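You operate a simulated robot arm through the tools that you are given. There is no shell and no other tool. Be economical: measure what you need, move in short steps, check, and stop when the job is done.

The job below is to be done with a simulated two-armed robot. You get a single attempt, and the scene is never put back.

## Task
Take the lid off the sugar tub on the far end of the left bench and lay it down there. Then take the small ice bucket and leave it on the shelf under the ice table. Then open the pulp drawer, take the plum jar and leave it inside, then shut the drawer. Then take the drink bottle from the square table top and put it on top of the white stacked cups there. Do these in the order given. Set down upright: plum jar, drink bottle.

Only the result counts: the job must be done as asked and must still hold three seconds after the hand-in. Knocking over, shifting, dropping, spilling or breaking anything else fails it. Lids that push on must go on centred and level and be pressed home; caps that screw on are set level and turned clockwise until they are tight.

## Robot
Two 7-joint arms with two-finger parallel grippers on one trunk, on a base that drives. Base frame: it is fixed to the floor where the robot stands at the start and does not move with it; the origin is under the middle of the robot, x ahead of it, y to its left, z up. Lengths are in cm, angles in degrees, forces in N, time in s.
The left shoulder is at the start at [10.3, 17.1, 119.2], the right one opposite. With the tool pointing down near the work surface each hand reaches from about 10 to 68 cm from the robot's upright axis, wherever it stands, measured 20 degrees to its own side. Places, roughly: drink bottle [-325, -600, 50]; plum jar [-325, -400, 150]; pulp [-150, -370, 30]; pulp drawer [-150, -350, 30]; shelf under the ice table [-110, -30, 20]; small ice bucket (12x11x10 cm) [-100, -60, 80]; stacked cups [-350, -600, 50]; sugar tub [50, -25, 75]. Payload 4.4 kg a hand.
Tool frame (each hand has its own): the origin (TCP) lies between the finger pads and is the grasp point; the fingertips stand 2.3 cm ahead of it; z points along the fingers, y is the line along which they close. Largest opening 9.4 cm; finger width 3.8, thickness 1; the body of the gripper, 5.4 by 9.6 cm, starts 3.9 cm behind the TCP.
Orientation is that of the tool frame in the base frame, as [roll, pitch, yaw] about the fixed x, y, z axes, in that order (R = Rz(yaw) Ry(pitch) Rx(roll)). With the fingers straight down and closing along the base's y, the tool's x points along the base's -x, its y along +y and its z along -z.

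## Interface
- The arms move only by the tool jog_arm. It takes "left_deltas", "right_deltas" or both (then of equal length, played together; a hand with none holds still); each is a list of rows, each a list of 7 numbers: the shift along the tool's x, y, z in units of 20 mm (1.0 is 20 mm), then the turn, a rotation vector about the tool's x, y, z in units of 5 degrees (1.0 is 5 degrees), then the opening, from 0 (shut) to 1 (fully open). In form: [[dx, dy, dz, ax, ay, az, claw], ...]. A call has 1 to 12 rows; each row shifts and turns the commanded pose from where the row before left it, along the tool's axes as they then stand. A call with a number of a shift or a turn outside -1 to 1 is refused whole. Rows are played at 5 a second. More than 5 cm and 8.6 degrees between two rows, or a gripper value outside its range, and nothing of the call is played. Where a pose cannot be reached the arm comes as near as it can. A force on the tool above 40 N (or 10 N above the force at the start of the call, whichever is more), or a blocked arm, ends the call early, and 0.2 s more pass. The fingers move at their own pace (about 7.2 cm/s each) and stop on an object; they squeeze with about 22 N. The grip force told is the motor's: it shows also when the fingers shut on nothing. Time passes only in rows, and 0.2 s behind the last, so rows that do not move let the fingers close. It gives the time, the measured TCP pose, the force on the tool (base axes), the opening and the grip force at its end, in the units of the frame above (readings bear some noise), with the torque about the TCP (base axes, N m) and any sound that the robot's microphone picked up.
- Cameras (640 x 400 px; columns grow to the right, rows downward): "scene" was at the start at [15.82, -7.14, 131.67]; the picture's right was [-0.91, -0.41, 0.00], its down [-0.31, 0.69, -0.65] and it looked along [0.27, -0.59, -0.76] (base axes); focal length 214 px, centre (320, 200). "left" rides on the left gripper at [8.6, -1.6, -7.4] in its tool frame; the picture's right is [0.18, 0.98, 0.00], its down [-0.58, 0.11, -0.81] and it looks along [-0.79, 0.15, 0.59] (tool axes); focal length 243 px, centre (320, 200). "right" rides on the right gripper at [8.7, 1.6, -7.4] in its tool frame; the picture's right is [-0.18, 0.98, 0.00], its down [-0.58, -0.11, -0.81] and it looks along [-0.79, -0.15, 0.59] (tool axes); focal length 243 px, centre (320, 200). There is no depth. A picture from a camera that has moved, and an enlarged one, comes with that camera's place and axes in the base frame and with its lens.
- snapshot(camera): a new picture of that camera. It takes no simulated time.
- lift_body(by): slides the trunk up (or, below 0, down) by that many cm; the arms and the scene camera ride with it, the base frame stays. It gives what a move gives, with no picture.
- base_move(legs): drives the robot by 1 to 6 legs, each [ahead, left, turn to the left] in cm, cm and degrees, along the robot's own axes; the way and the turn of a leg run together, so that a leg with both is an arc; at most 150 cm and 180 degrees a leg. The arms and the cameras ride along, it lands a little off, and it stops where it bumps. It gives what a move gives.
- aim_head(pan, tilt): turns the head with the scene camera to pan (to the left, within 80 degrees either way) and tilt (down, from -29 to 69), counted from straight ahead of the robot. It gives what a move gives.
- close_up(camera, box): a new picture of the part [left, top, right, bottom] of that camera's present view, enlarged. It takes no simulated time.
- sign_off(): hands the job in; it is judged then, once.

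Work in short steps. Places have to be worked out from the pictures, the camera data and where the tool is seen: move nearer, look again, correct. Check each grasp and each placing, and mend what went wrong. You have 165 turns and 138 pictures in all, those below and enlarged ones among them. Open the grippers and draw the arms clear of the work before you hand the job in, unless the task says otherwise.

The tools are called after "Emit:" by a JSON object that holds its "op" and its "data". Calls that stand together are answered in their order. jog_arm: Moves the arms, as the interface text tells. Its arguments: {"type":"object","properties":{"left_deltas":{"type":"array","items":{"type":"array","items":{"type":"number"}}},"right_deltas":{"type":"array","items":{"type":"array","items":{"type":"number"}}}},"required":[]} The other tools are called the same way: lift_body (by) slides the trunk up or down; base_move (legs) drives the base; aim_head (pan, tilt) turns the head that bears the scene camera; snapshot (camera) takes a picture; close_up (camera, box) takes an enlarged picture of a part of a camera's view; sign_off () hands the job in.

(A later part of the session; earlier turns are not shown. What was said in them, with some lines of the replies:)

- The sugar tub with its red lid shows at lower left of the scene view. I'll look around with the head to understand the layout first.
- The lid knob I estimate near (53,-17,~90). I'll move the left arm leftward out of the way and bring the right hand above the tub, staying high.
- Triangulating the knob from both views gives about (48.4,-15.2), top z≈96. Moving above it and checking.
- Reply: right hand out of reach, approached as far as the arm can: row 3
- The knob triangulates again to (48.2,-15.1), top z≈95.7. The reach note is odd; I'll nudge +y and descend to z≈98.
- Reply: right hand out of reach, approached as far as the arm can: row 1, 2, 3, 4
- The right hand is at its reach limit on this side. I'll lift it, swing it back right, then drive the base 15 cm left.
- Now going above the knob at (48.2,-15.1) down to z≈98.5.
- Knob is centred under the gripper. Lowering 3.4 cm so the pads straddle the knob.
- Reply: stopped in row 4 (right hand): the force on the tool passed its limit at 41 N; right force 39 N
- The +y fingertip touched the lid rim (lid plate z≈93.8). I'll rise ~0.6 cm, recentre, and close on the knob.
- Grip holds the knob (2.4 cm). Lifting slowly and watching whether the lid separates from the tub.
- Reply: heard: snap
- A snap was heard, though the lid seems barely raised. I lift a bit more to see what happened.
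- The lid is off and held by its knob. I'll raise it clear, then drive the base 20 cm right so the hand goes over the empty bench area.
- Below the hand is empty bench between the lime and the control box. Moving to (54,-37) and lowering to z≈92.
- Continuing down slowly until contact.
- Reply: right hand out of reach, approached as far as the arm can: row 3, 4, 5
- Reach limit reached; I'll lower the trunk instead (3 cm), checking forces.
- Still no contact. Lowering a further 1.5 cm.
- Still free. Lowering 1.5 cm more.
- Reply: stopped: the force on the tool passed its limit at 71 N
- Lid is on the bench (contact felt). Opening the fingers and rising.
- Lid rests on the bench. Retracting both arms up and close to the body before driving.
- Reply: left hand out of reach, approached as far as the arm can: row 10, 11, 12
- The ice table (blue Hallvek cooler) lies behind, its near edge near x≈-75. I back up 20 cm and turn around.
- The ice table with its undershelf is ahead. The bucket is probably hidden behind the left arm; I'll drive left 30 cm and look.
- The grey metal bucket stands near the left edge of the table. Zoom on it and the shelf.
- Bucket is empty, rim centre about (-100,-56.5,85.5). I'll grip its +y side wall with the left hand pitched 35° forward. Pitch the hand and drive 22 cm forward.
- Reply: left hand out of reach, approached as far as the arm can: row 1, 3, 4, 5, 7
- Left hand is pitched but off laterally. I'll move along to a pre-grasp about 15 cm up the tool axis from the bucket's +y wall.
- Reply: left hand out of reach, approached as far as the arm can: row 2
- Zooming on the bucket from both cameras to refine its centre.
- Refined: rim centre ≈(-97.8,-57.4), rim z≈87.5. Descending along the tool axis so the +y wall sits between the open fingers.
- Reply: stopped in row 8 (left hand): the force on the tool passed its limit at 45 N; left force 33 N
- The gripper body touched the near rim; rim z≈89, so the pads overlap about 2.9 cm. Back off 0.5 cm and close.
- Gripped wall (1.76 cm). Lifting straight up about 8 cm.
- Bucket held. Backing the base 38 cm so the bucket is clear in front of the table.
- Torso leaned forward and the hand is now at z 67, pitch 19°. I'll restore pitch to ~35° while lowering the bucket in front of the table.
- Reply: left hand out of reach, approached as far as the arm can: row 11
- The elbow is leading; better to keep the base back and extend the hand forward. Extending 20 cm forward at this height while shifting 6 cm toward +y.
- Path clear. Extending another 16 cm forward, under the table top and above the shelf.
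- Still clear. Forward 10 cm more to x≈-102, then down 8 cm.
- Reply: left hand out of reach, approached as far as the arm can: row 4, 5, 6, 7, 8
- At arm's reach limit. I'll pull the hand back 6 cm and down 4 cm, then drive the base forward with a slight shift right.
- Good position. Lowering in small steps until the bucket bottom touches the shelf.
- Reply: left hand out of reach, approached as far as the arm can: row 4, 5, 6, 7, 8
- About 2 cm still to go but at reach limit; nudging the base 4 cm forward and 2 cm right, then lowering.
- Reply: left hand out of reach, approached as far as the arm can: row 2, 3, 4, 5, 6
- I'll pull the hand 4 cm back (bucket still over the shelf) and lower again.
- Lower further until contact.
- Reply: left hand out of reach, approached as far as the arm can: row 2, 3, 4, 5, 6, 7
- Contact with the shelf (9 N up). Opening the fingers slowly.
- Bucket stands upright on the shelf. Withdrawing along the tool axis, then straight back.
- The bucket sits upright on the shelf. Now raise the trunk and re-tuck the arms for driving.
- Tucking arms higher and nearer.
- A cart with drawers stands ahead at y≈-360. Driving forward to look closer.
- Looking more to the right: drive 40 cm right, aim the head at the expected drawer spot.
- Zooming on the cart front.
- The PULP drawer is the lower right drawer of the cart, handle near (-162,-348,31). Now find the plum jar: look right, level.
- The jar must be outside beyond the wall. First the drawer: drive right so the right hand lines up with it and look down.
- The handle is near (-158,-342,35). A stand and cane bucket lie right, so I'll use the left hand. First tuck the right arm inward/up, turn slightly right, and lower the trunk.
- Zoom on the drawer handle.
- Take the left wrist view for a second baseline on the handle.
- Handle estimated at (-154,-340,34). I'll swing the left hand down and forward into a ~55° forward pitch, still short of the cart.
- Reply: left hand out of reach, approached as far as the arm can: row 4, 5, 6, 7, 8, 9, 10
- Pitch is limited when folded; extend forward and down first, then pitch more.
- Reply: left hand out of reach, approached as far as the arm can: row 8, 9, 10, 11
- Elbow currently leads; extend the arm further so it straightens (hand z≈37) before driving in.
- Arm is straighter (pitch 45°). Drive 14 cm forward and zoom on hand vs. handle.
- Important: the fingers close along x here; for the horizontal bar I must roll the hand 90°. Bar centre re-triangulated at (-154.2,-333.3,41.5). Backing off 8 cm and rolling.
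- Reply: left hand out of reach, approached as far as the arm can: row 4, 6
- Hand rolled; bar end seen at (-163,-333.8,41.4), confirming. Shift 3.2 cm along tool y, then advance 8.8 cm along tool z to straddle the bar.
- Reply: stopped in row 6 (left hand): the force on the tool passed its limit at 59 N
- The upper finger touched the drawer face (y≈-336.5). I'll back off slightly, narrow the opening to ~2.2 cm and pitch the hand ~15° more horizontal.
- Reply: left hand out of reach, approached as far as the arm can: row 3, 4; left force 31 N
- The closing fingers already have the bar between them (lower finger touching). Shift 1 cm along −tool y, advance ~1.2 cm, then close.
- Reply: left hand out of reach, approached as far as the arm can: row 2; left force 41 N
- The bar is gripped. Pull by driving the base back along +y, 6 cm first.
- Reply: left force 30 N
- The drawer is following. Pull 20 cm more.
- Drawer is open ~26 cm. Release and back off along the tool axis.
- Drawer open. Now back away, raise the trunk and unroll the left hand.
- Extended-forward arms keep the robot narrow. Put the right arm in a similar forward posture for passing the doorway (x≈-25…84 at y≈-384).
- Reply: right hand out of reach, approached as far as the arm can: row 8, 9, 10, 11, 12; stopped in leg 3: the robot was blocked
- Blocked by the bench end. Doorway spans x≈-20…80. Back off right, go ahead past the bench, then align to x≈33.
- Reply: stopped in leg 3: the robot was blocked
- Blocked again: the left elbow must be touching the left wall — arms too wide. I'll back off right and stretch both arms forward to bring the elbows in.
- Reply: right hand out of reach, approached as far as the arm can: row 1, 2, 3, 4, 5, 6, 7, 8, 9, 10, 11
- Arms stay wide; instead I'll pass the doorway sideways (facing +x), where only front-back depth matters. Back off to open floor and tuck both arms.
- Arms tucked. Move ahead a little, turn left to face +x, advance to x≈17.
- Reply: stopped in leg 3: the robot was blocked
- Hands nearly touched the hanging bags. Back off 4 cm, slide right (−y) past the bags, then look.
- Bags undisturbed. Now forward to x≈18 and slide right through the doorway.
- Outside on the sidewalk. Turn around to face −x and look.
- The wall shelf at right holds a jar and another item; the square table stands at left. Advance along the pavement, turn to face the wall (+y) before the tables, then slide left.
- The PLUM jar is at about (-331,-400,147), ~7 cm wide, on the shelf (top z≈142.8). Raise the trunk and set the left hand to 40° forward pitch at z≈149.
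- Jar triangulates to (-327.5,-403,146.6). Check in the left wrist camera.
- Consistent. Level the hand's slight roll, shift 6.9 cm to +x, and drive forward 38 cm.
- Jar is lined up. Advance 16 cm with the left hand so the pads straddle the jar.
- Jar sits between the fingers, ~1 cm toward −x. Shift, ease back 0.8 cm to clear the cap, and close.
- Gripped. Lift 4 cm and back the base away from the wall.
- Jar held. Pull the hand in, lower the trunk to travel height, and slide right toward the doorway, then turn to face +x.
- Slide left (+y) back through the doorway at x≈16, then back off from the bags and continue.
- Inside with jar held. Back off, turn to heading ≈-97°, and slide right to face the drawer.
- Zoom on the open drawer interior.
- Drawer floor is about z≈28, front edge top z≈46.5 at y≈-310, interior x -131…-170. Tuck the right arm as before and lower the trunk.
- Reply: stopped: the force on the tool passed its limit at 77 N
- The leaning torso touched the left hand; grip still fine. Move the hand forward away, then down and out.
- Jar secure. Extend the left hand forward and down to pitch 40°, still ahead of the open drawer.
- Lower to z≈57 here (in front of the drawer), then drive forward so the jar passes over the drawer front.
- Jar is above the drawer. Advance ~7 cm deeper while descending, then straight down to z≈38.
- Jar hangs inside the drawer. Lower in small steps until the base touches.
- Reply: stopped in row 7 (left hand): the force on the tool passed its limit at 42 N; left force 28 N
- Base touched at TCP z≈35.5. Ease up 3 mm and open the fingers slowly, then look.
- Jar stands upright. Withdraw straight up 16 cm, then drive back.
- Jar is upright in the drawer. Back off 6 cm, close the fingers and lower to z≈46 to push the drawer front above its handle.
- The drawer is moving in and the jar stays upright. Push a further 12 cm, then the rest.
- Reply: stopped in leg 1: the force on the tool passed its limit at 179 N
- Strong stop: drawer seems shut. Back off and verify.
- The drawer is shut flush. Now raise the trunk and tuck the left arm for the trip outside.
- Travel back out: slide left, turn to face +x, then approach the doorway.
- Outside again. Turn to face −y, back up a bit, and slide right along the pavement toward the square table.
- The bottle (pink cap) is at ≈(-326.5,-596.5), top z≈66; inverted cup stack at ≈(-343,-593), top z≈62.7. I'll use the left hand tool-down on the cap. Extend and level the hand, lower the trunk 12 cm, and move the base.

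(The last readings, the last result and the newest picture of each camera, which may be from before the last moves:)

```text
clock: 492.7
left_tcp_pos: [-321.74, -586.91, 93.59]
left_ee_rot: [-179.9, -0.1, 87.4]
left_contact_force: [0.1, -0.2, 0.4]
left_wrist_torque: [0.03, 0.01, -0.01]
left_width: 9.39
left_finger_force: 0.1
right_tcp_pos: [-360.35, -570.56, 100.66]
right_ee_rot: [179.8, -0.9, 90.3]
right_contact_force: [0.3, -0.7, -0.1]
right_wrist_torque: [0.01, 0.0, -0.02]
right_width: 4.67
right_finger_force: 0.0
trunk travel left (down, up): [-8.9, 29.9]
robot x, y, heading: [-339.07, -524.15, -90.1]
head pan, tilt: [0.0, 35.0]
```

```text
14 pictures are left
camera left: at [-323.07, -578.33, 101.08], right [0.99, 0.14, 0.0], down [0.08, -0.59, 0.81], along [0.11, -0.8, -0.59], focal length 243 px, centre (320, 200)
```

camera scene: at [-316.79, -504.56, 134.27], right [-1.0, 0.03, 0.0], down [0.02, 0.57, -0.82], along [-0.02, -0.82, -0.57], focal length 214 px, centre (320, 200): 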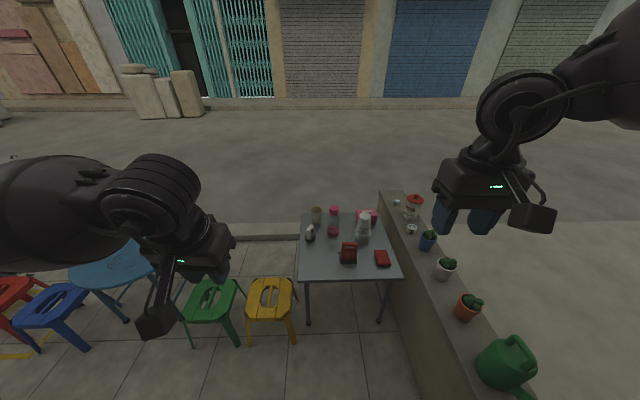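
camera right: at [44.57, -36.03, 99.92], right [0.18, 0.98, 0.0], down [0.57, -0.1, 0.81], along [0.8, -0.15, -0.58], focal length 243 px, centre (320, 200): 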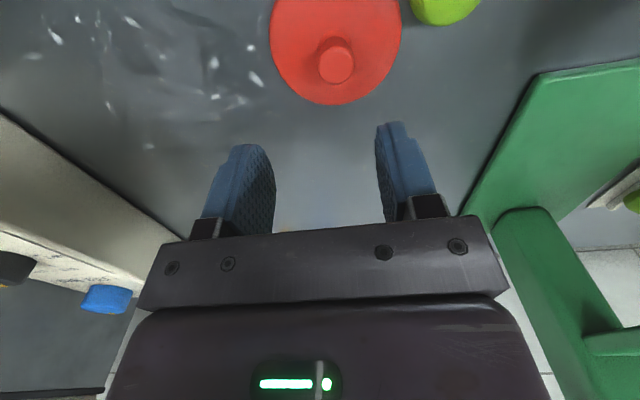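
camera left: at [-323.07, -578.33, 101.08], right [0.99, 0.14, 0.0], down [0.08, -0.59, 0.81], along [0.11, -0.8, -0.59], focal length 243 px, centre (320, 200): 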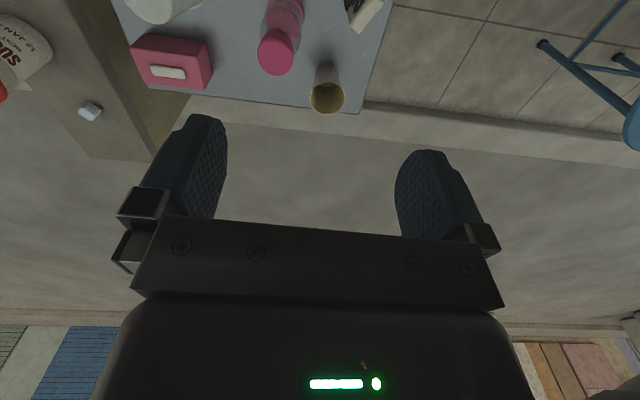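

Cap top triangulates to (-326.5,-593,67.9). Move above it at z≈78 and verify.

Emit:
{"op": "jog_arm", "data": {"left_deltas": [[-0.4, -0.29, 0.95, 0, 0, 0, 1], [-0.4, -0.29, 0.95, 0, 0, 0, 1], [-0.4, -0.28, 0.95, 0, 0, 0, 1], [-0.4, -0.28, 0.95, 0, 0, 0, 1], [-0.4, -0.28, 0.95, 0, 0, 0, 1], [-0.4, -0.28, 0.95, 0, 0, 0, 1], [-0.4, -0.28, 0.95, 0, 0, 0, 1], [-0.35, -0.28, 0.95, 0, 0, 0, 1]]}}

Emit:
{"op": "snapshot", "data": {"camera": "left"}}

Emit:
{"op": "aim_head", "data": {"pan": 0, "tilt": 45}}

Emit:
{"op": "close_up", "data": {"camera": "scene", "box": [250, 80, 430, 220]}}

```text
clock: 494.5
left_tcp_pos: [-326.65, -592.89, 78.21]
left_ee_rot: [-180.0, -0.2, 87.4]
left_contact_force: [0.9, -0.1, 0.1]
left_wrist_torque: [0.0, -0.02, 0.0]
left_width: 9.41
left_finger_force: 0.0
right_tcp_pos: [-360.45, -570.54, 100.64]
right_ee_rot: [179.9, -0.9, 90.4]
right_contact_force: [0.5, -0.5, -0.9]
right_wrist_torque: [0.02, -0.03, -0.02]
right_width: 4.71
right_finger_force: 0.1
trunk travel left (down, up): [-8.9, 29.9]
robot x, y, heading: [-339.12, -524.72, -90.0]
head pan, tilt: [0.0, 35.0]
```

```text
13 pictures are left
camera left: at [-327.88, -584.43, 85.78], right [0.99, 0.14, 0.0], down [0.08, -0.59, 0.81], along [0.11, -0.8, -0.59], focal length 243 px, centre (320, 200)
```

left: 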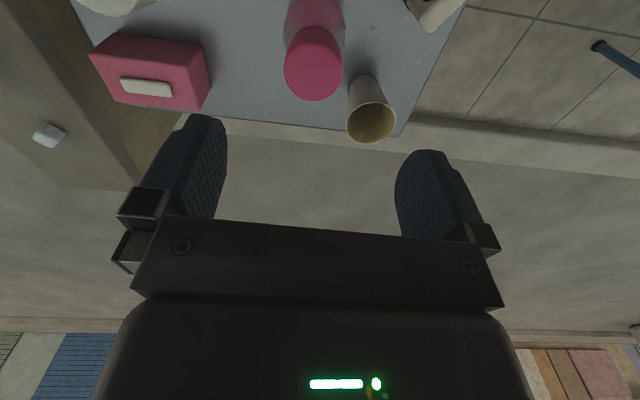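

```text
clock: 495.2
left_tcp_pos: [-326.56, -592.96, 78.45]
left_ee_rot: [-180.0, 0.0, 87.4]
left_contact_force: [0.4, -0.2, -1.0]
left_wrist_torque: [0.0, 0.01, -0.03]
left_width: 9.41
left_finger_force: 0.1
right_tcp_pos: [-360.37, -570.42, 100.59]
right_ee_rot: [180.0, -0.8, 90.4]
right_contact_force: [-0.7, -0.6, -0.2]
right_wrist_torque: [0.0, -0.01, 0.01]
right_width: 4.71
right_finger_force: 0.1
trunk travel left (down, up): [-8.9, 29.9]
robot x, y, heading: [-338.53, -524.33, -90.0]
head pan, tilt: [0.0, 45.0]
```

```text
2.86 times, centred on (340, 150) of scene
camera zoom: at [-338.55, -556.62, 118.6], right [-1.0, 0.0, 0.0], down [0.0, 0.71, -0.71], along [0.0, -0.71, -0.71], focal length 613 px, centre (263, 343)
```

zoom: 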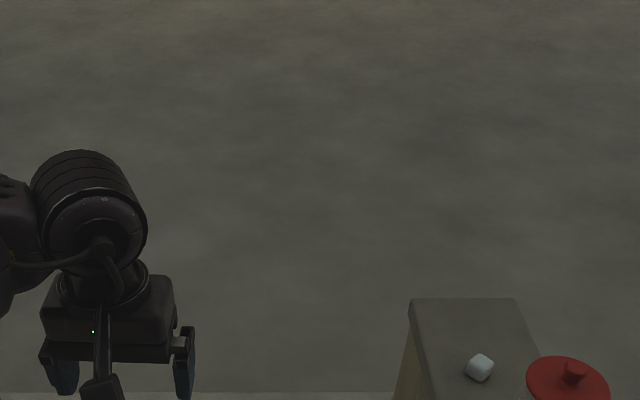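

Cap refined to ≈(-327,-594,66). Descend so the pads sit on the cap (TCP z≈64).

Emit:
{"op": "jog_arm", "data": {"left_deltas": [[-0.24, -0.1, 0.8, 0, 0, 0, 1], [-0.24, -0.1, 0.8, 0, 0, 0, 1], [0, 0, 0.9, 0, 0, 0, 1], [0, 0, 0.9, 0, 0, 0, 1], [0, 0, 0.9, 0, 0, 0, 1], [0, 0, 0.9, 0, 0, 0, 1], [0, 0, 0.9, 0, 0, 0, 1], [0, 0, 0.9, 0, 0, 0, 1]]}}

Emit:
{"op": "snapshot", "data": {"camera": "left"}}

```text
clock: 497.0
left_tcp_pos: [-327.01, -593.83, 64.46]
left_ee_rot: [180.0, -0.1, 87.5]
left_contact_force: [-0.3, -0.3, 0.5]
left_wrist_torque: [-0.01, -0.03, 0.01]
left_width: 9.42
left_finger_force: 0.0
right_tcp_pos: [-360.32, -570.54, 100.66]
right_ee_rot: [179.9, -0.9, 90.4]
right_contact_force: [-0.1, 0.8, 0.1]
right_wrist_torque: [0.01, -0.01, -0.01]
right_width: 4.74
right_finger_force: 0.0
trunk travel left (down, up): [-8.9, 29.9]
robot x, y, heading: [-338.79, -524.76, -90.0]
head pan, tilt: [0.0, 45.0]
```

```text
11 pictures are left
camera left: at [-328.37, -585.26, 71.84], right [0.99, 0.14, 0.0], down [0.08, -0.59, 0.81], along [0.11, -0.8, -0.59], focal length 243 px, centre (320, 200)
```

left: 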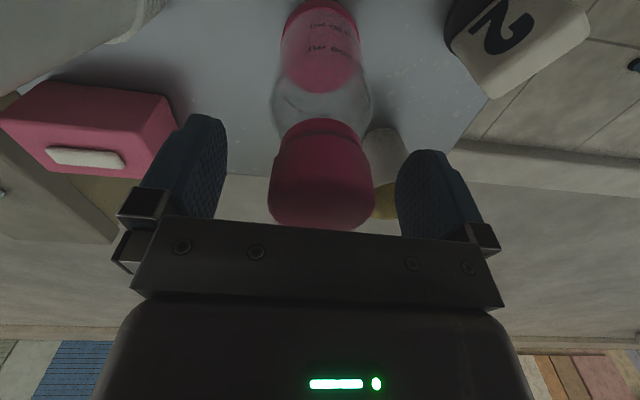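

Cap is centred between the pads. Closing.

Emit:
{"op": "jog_arm", "data": {"left_deltas": [[0, 0, 0, 0, 0, 0, 0.7], [0, 0, 0, 0, 0, 0, 0.45], [0, 0, 0, 0, 0, 0, 0.2], [0, 0, 0, 0, 0, 0, 0], [0, 0, 0, 0, 0, 0, 0], [0, 0, -0.3, 0, 0, 0, 0], [0, 0, -0.8, 0, 0, 0, 0], [0, 0, -0.8, 0, 0, 0, 0]]}}

Emit:
{"op": "snapshot", "data": {"camera": "left"}}

```text
clock: 498.8
left_tcp_pos: [-327.11, -593.86, 68.36]
left_ee_rot: [180.0, 0.0, 87.3]
left_contact_force: [-0.4, 0.0, -1.6]
left_wrist_torque: [0.0, -0.01, -0.01]
left_width: 4.71
left_finger_force: 22.1
right_tcp_pos: [-360.32, -570.49, 100.86]
right_ee_rot: [179.9, -0.9, 90.4]
right_contact_force: [-0.1, 0.5, 0.1]
right_wrist_torque: [0.0, -0.03, -0.03]
right_width: 4.69
right_finger_force: 0.1
trunk travel left (down, up): [-8.9, 29.9]
robot x, y, heading: [-338.48, -524.28, -90.0]
head pan, tilt: [0.0, 45.0]
```

```text
10 pictures are left
camera left: at [-328.36, -585.27, 75.78], right [0.99, 0.14, 0.0], down [0.08, -0.59, 0.81], along [0.11, -0.8, -0.59], focal length 243 px, centre (320, 200)
```

left: 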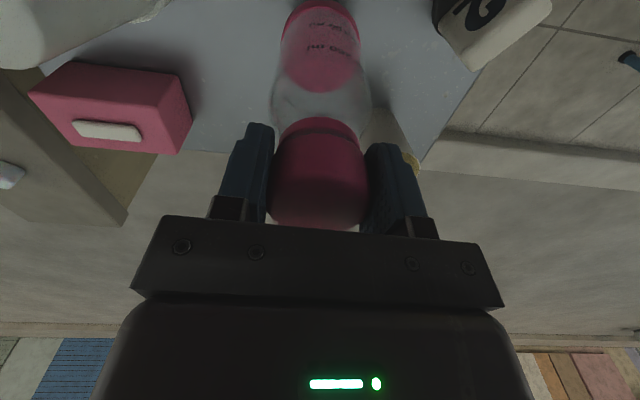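

Bottle lifted with the hand. Raise it to z≈92 and view the stack from above with the head.

Emit:
{"op": "jog_arm", "data": {"left_deltas": [[0, 0, -1, 0, 0, 0, 0], [0, 0, -1, 0, 0, 0, 0], [0, 0, -1, 0, 0, 0, 0], [0, 0, -1, 0, 0, 0, 0], [0, 0, -1, 0, 0, 0, 0], [0, 0, -1, 0, 0, 0, 0], [0, 0, -1, 0, 0, 0, 0], [0, 0, -1, 0, 0, 0, 0], [0, 0, -1, 0, 0, 0, 0], [0, 0, -1, 0, 0, 0, 0], [0, 0, -1, 0, 0, 0, 0], [0, 0, -1, 0, 0, 0, 0]]}}

Emit:
{"op": "aim_head", "data": {"pan": 0, "tilt": 60}}

Emit:
{"op": "snapshot", "data": {"camera": "scene"}}

```text
clock: 501.4
left_tcp_pos: [-327.22, -593.85, 92.27]
left_ee_rot: [-179.9, 0.0, 87.4]
left_contact_force: [0.0, 0.0, -1.5]
left_wrist_torque: [0.0, 0.03, 0.0]
left_width: 4.74
left_finger_force: 22.0
right_tcp_pos: [-360.36, -570.44, 100.62]
right_ee_rot: [179.9, -1.0, 90.5]
right_contact_force: [-0.2, 1.0, -0.1]
right_wrist_torque: [0.02, 0.01, 0.01]
right_width: 4.71
right_finger_force: 0.1
trunk travel left (down, up): [-8.9, 29.9]
robot x, y, heading: [-338.33, -524.22, -90.4]
head pan, tilt: [0.0, 45.0]
```

```text
clock: 502.2
left_tcp_pos: [-327.04, -593.88, 92.3]
left_ee_rot: [-180.0, -0.1, 87.4]
left_contact_force: [0.1, -0.2, -1.2]
left_wrist_torque: [0.0, -0.03, 0.01]
left_width: 4.71
left_finger_force: 21.9
right_tcp_pos: [-360.29, -570.49, 100.61]
right_ee_rot: [179.8, -0.9, 90.5]
right_contact_force: [-0.8, 0.0, 0.9]
right_wrist_torque: [0.01, -0.01, 0.02]
right_width: 4.68
right_finger_force: 0.1
trunk travel left (down, up): [-8.9, 29.9]
robot x, y, heading: [-338.73, -524.45, -90.2]
head pan, tilt: [0.0, 60.0]
```

```text
9 pictures are left
camera scene: at [-338.55, -555.17, 116.65], right [-1.0, 0.0, 0.0], down [0.0, 0.87, -0.5], along [0.0, -0.5, -0.87], focal length 214 px, centre (320, 200)
```

scene: 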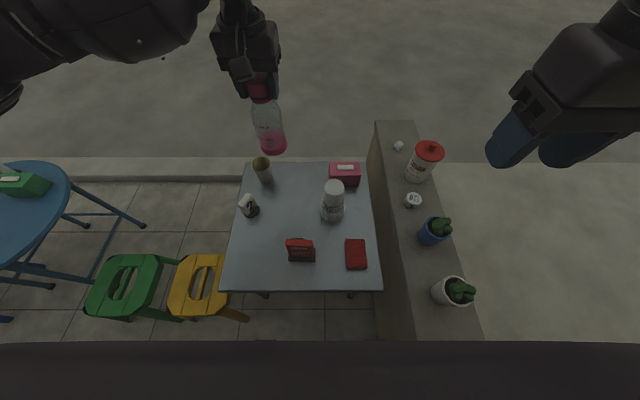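

Zoom on the stack for a precise fix.

Emit:
{"op": "close_up", "data": {"camera": "scene", "box": [230, 100, 370, 230]}}

```text
3.08 times, centred on (300, 165) of scene
camera zoom: at [-338.55, -555.17, 116.65], right [-1.0, 0.0, 0.0], down [0.0, 0.87, -0.5], along [0.0, -0.5, -0.87], focal length 660 px, centre (382, 308)
```

zoom: 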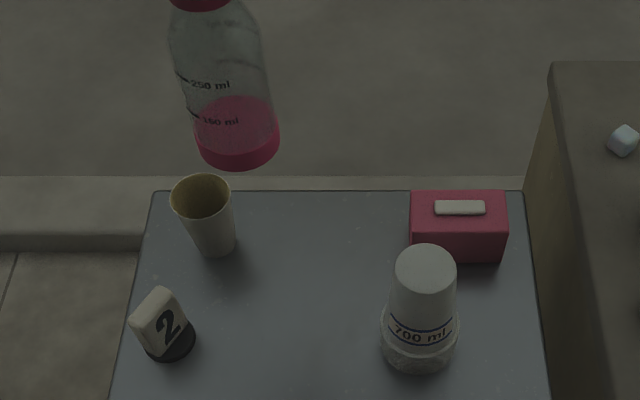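

Stack axis ≈(-342.8,-590), top z≈63–64.5; the bottle base hangs 16.8 below the TCP. Slide the base right 15.7 cm at this height.

Emit:
{"op": "base_move", "data": {"legs": [[0, -15.7, 0]]}}

```text
clock: 503.0
left_tcp_pos: [-327.32, -593.82, 92.31]
left_ee_rot: [180.0, 0.0, 87.5]
left_contact_force: [0.8, -1.0, -1.4]
left_wrist_torque: [0.03, 0.04, 0.02]
left_width: 4.71
left_finger_force: 22.4
right_tcp_pos: [-360.63, -570.48, 100.71]
right_ee_rot: [179.9, -0.9, 90.5]
right_contact_force: [-0.7, 0.0, 0.0]
right_wrist_torque: [-0.01, 0.01, 0.0]
right_width: 4.69
right_finger_force: 0.1
trunk travel left (down, up): [-8.9, 29.9]
robot x, y, heading: [-338.87, -524.56, -89.8]
head pan, tilt: [0.0, 60.0]
stopped in leg 1: the robot was blocked; the commanded pose is now the measured one
```

The planter blocks the base; move the hand itself instead (−15.5 in x, +3.8 in y).

Emit:
{"op": "jog_arm", "data": {"left_deltas": [[0.156, -0.78, 0, 0, 0, 0, 0], [0.156, -0.78, 0, 0, 0, 0, 0], [0.156, -0.78, 0, 0, 0, 0, 0], [0.156, -0.78, 0, 0, 0, 0, 0], [0.156, -0.78, 0, 0, 0, 0, 0], [0.156, -0.78, 0, 0, 0, 0, 0], [0.156, -0.78, 0, 0, 0, 0, 0], [0.156, -0.78, 0, 0, 0, 0, 0], [0.156, -0.78, 0, 0, 0, 0, 0], [0.156, -0.78, 0, 0, 0, 0, 0], [0, 0, 0, 0, 0, 0, 0]]}}

Emit:
{"op": "close_up", "data": {"camera": "scene", "box": [260, 70, 400, 240]}}

Emit:
{"op": "snapshot", "data": {"camera": "left"}}

```text
clock: 505.4
left_tcp_pos: [-342.81, -589.77, 92.24]
left_ee_rot: [-179.9, -0.1, 87.5]
left_contact_force: [0.0, 0.1, -0.5]
left_wrist_torque: [-0.01, -0.03, -0.03]
left_width: 4.69
left_finger_force: 22.3
right_tcp_pos: [-360.64, -570.48, 100.68]
right_ee_rot: [179.9, -0.8, 90.5]
right_contact_force: [-0.5, 0.0, 0.0]
right_wrist_torque: [0.01, 0.03, 0.03]
right_width: 4.7
right_finger_force: 0.1
trunk travel left (down, up): [-8.9, 29.9]
robot x, y, heading: [-338.6, -524.27, -90.2]
head pan, tilt: [0.0, 60.0]
```

```text
2.35 times, centred on (330, 155) of scene
camera zoom: at [-338.84, -555.13, 116.64], right [-1.0, 0.0, 0.0], down [0.0, 0.87, -0.5], along [0.0, -0.5, -0.87], focal length 505 px, centre (296, 306)
```

zoom: 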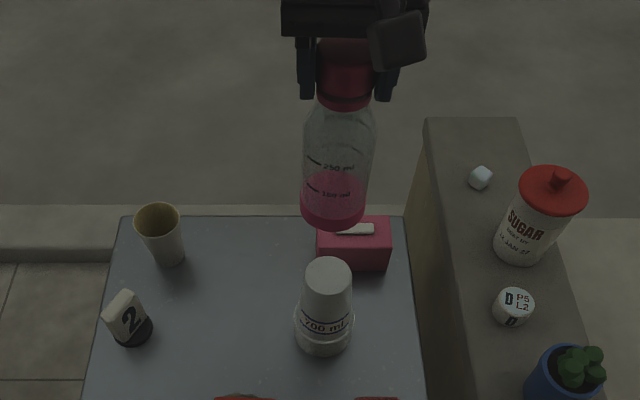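

```text
6 pictures are left
camera left: at [-344.09, -581.34, 99.69], right [0.99, 0.14, 0.0], down [0.08, -0.59, 0.81], along [0.11, -0.8, -0.59], focal length 243 px, centre (320, 200)
```

left: 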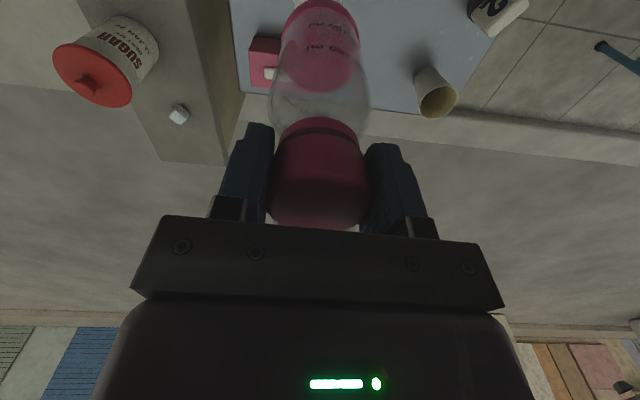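

Alignment looks good. Lower 9 cm to leave ~2 cm gap and check parallax-free.

Emit:
{"op": "jog_arm", "data": {"left_deltas": [[0, 0, 0.9, 0, 0, 0, 0], [0, 0, 0.9, 0, 0, 0, 0], [0, 0, 0.9, 0, 0, 0, 0], [0, 0, 0.9, 0, 0, 0, 0], [0, 0, 0.9, 0, 0, 0, 0], [0, 0, 0, 0, 0, 0, 0]]}}

Emit:
{"op": "close_up", "data": {"camera": "scene", "box": [290, 130, 380, 240]}}

```text
clock: 506.8
left_tcp_pos: [-342.95, -589.82, 83.14]
left_ee_rot: [179.9, -0.1, 87.4]
left_contact_force: [0.1, 0.1, -0.5]
left_wrist_torque: [-0.01, -0.01, -0.03]
left_width: 4.7
left_finger_force: 22.0
right_tcp_pos: [-360.56, -570.58, 100.74]
right_ee_rot: [179.9, -0.9, 90.5]
right_contact_force: [0.6, 0.0, 0.7]
right_wrist_torque: [0.04, 0.05, 0.01]
right_width: 4.69
right_finger_force: 0.1
trunk travel left (down, up): [-8.9, 29.9]
robot x, y, heading: [-338.59, -524.68, -89.8]
head pan, tilt: [0.0, 60.0]
```

```text
3.64 times, centred on (335, 185) of scene
camera zoom: at [-338.84, -555.11, 116.66], right [-1.0, 0.0, 0.0], down [0.0, 0.87, -0.5], along [0.0, -0.5, -0.87], focal length 780 px, centre (266, 254)
```

zoom: 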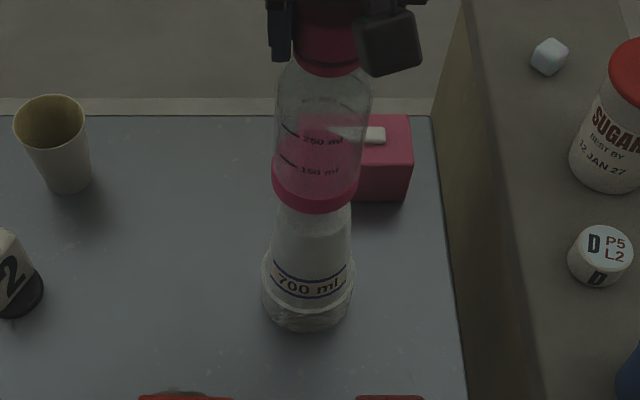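

Aligned in x and visually in y. Lower in 3 mm steps until contact.

Emit:
{"op": "jog_arm", "data": {"left_deltas": [[0, 0, 0.2, 0, 0, 0, 0], [0, 0, 0.2, 0, 0, 0, 0], [0, 0, 0.15, 0, 0, 0, 0], [0, 0, 0.15, 0, 0, 0, 0], [0, 0, 0.15, 0, 0, 0, 0]]}}

```text
clock: 508.0
left_tcp_pos: [-342.82, -589.99, 81.73]
left_ee_rot: [-180.0, -0.1, 87.6]
left_contact_force: [0.3, 0.0, -0.9]
left_wrist_torque: [0.0, -0.01, 0.03]
left_width: 4.66
left_finger_force: 22.0
right_tcp_pos: [-360.66, -570.47, 100.66]
right_ee_rot: [179.9, -1.0, 90.5]
right_contact_force: [0.4, 0.5, 0.0]
right_wrist_torque: [0.0, -0.01, -0.03]
right_width: 4.7
right_finger_force: 0.1
trunk travel left (down, up): [-8.9, 29.9]
robot x, y, heading: [-339.2, -524.51, -89.9]
head pan, tilt: [0.0, 60.0]
```

Emit:
{"op": "jog_arm", "data": {"left_deltas": [[0, 0, 0.12, 0, 0, 0, 0], [0, 0, 0.12, 0, 0, 0, 0], [0, 0, 0.12, 0, 0, 0, 0], [0, 0, 0.12, 0, 0, 0, 0], [0, 0, 0, 0, 0, 0, 0]]}}

```text
clock: 509.2
left_tcp_pos: [-342.93, -590.01, 80.74]
left_ee_rot: [-180.0, -0.1, 87.5]
left_contact_force: [0.6, 0.5, -1.5]
left_wrist_torque: [0.0, 0.01, -0.01]
left_width: 4.71
left_finger_force: 21.8
right_tcp_pos: [-360.6, -570.5, 100.7]
right_ee_rot: [180.0, -1.0, 90.5]
right_contact_force: [0.0, -0.9, 0.8]
right_wrist_torque: [0.05, 0.04, -0.03]
right_width: 4.71
right_finger_force: 0.0
trunk travel left (down, up): [-8.9, 29.9]
robot x, y, heading: [-338.87, -524.46, -90.1]
head pan, tilt: [0.0, 60.0]
```

Still no contact; continue gently.

Emit:
{"op": "jog_arm", "data": {"left_deltas": [[0, 0, 0.1, 0, 0, 0, 0], [0, 0, 0.1, 0, 0, 0, 0], [0, 0, 0.1, 0, 0, 0, 0], [0, 0, 0.1, 0, 0, 0, 0], [0, 0, 0, 0, 0, 0, 0]]}}

Emit:
{"op": "close_up", "data": {"camera": "scene", "box": [300, 150, 370, 230]}}

```text
clock: 510.4
left_tcp_pos: [-342.88, -590.02, 80.02]
left_ee_rot: [180.0, 0.0, 87.4]
left_contact_force: [-0.2, 0.6, 4.5]
left_wrist_torque: [0.1, 0.1, -0.04]
left_width: 4.72
left_finger_force: 22.2
right_tcp_pos: [-360.63, -570.49, 100.7]
right_ee_rot: [179.9, -0.8, 90.5]
right_contact_force: [-1.2, -0.1, 0.8]
right_wrist_torque: [0.01, 0.0, 0.0]
right_width: 4.7
right_finger_force: 0.0
trunk travel left (down, up): [-8.9, 29.9]
robot x, y, heading: [-338.88, -524.35, -89.8]
head pan, tilt: [0.0, 60.0]
```

```text
5.00 times, centred on (335, 190) of scene
camera zoom: at [-338.84, -555.08, 116.67], right [-1.0, 0.0, 0.0], down [0.0, 0.87, -0.5], along [0.0, -0.5, -0.87], focal length 1072 px, centre (245, 250)
```

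zoom: 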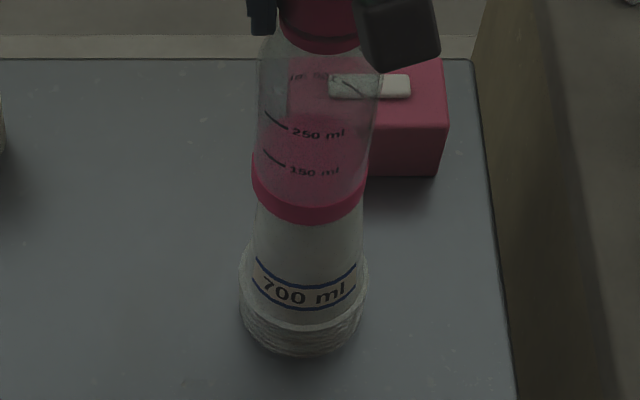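

Contact (≈6 N) with good concentric alignment. Open slowly, then look.

Emit:
{"op": "jog_arm", "data": {"left_deltas": [[0, 0, 0, 0, 0, 0, 0.5], [0, 0, 0, 0, 0, 0, 0.53], [0, 0, 0, 0, 0, 0, 0.58], [0, 0, 0, 0, 0, 0, 0.66], [0, 0, 0, 0, 0, 0, 0.8], [0, 0, 0, 0, 0, 0, 0.95], [0, 0, 0, 0, 0, 0, 0.95]]}}

Emit:
{"op": "close_up", "data": {"camera": "scene", "box": [290, 130, 380, 240]}}

```text
clock: 512.0
left_tcp_pos: [-342.78, -590.02, 79.9]
left_ee_rot: [179.9, -0.1, 87.5]
left_contact_force: [0.0, 1.2, 0.3]
left_wrist_torque: [-0.02, -0.04, 0.0]
left_width: 8.93
left_finger_force: 0.1
right_tcp_pos: [-360.54, -570.36, 100.64]
right_ee_rot: [179.9, -0.9, 90.6]
right_contact_force: [-0.3, 0.6, -0.5]
right_wrist_torque: [0.0, -0.01, 0.01]
right_width: 4.69
right_finger_force: 0.0
trunk travel left (down, up): [-8.9, 29.9]
robot x, y, heading: [-339.22, -524.81, -89.9]
head pan, tilt: [0.0, 60.0]
```

```text
3.64 times, centred on (335, 185) of scene
camera zoom: at [-338.84, -555.13, 116.65], right [-1.0, 0.0, 0.0], down [0.0, 0.87, -0.5], along [0.0, -0.5, -0.87], focal length 780 px, centre (266, 254)
```

zoom: 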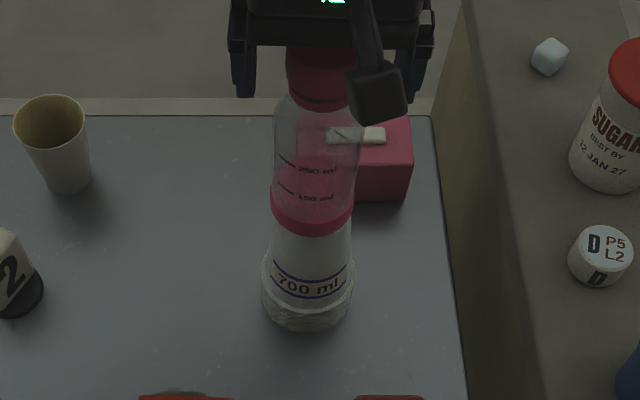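

The bottle stands on the stack. Raise the hand straight up, slowly at first.

Emit:
{"op": "jog_arm", "data": {"left_deltas": [[0, 0, -0.3, 0, 0, 0, 0.98], [0, 0, -0.5, 0, 0, 0, 0.98], [0, 0, -0.8, 0, 0, 0, 0.98], [0, 0, -1, 0, 0, 0, 0.98], [0, 0, -1, 0, 0, 0, 0.98], [0, 0, -1, 0, 0, 0, 0.98], [0, 0, -1, 0, 0, 0, 0.98], [0, 0, -1, 0, 0, 0, 0.98], [0, 0, -1, 0, 0, 0, 0.98]]}}

Emit:
{"op": "base_move", "data": {"legs": [[-35, 0, 0]]}}

Emit:
{"op": "snapshot", "data": {"camera": "scene"}}

```text
clock: 514.0
left_tcp_pos: [-342.8, -589.92, 95.09]
left_ee_rot: [180.0, -0.1, 87.3]
left_contact_force: [-1.1, 1.1, -0.6]
left_wrist_torque: [-0.01, -0.04, -0.01]
left_width: 9.2
left_finger_force: 0.1
right_tcp_pos: [-360.66, -570.42, 100.74]
right_ee_rot: [179.9, -0.7, 90.5]
right_contact_force: [1.1, 0.1, -1.0]
right_wrist_torque: [0.01, -0.02, 0.02]
right_width: 4.71
right_finger_force: 0.1
trunk travel left (down, up): [-8.9, 29.9]
robot x, y, heading: [-338.78, -524.67, -90.3]
head pan, tilt: [0.0, 60.0]
```

```text
clock: 516.2
left_tcp_pos: [-343.04, -555.61, 95.06]
left_ee_rot: [-179.9, -0.1, 87.1]
left_contact_force: [0.6, 1.1, 0.5]
left_wrist_torque: [-0.02, 0.0, -0.04]
left_width: 9.18
left_finger_force: 0.1
right_tcp_pos: [-360.67, -536.01, 100.69]
right_ee_rot: [179.9, -0.7, 90.1]
right_contact_force: [0.7, 0.1, -0.1]
right_wrist_torque: [-0.04, -0.01, -0.03]
right_width: 4.7
right_finger_force: 0.1
trunk travel left (down, up): [-8.9, 29.9]
robot x, y, heading: [-338.84, -490.03, -90.5]
head pan, tilt: [0.0, 60.0]
stopped in leg 1: the robot was blocked; the commanded pose is now the measured one
```

```text
2 pictures are left
camera scene: at [-338.84, -520.8, 116.69], right [-1.0, 0.01, 0.0], down [0.01, 0.87, -0.5], along [0.0, -0.5, -0.87], focal length 214 px, centre (320, 200)
```

scene: 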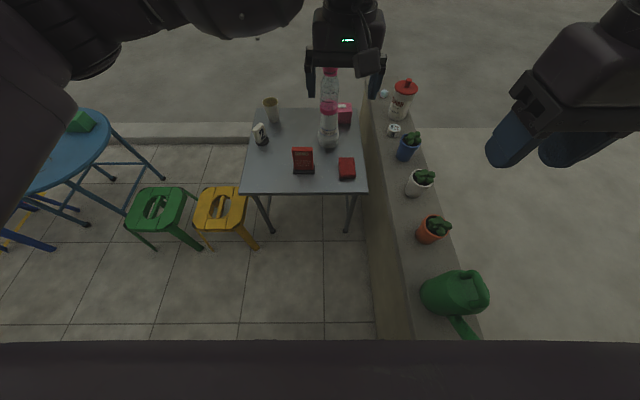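

The bottle stands upright on the stacked cups and everything else looks undisturbed. Open the right gripper, lift both hands a little, and finish.

Emit:
{"op": "jog_arm", "data": {"left_deltas": [[0, 0, -0.8, 0, 0, 0, 1], [0, 0, -0.8, 0, 0, 0, 1], [0, 0, 0, 0, 0, 0, 1], [0, 0, 0, 0, 0, 0, 1]], "right_deltas": [[0, 0, 0, 0, 0, 0, 0.7], [0, 0, 0, 0, 0, 0, 1], [0, 0, 0, 0, 0, 0, 1], [0, 0, 0, 0, 0, 0, 1]]}}

Emit:
{"op": "close_up", "data": {"camera": "scene", "box": [230, 50, 430, 190]}}

```text
clock: 517.2
left_tcp_pos: [-343.07, -555.75, 98.29]
left_ee_rot: [180.0, -0.1, 87.1]
left_contact_force: [-0.5, -0.2, 0.6]
left_wrist_torque: [0.0, 0.0, 0.01]
left_width: 9.41
left_finger_force: 0.1
right_tcp_pos: [-360.68, -536.16, 100.63]
right_ee_rot: [179.9, -0.9, 90.1]
right_contact_force: [-0.4, -0.7, -0.5]
right_wrist_torque: [0.02, -0.03, -0.02]
right_width: 9.4
right_finger_force: 0.1
trunk travel left (down, up): [-8.9, 29.9]
robot x, y, heading: [-338.66, -490.29, -90.5]
head pan, tilt: [0.0, 60.0]
```

```text
2.86 times, centred on (330, 120) of scene
camera zoom: at [-338.84, -520.88, 116.65], right [-1.0, 0.01, 0.0], down [0.01, 0.87, -0.5], along [0.0, -0.5, -0.87], focal length 613 px, centre (291, 429)
```

zoom: 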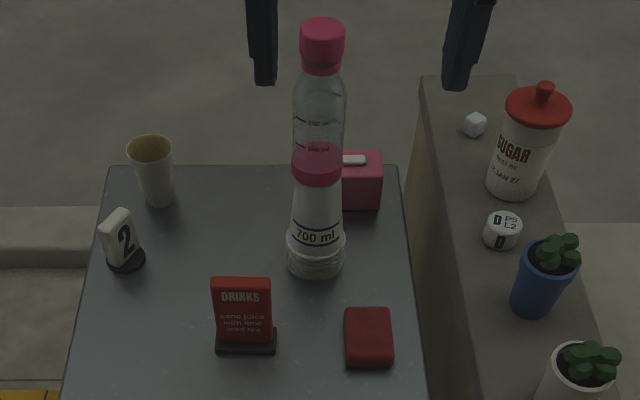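

All four steps are in place, with the bottle standing on the stacked cups. Handing in.

Emit:
{"op": "sign_off", "data": {}}

```text
The job is handed in.
```

I did all four steps in order and handed the job in:
- **Sugar tub:** the lid lies on the far end of the left bench.
- **Ice bucket:** it stands on the shelf under the ice table.
- **Plum jar:** it was upright in the pulp drawer before I pushed the drawer shut; I did not look inside after that.
- **Drink bottle:** it stands upright on the white stacked cups.

While driving, the base was blocked a few times, against the left wall, by the hanging bags, near the bench end and beside the planter. I saw nothing shifted in the pictures I took, though I did not check every spot.
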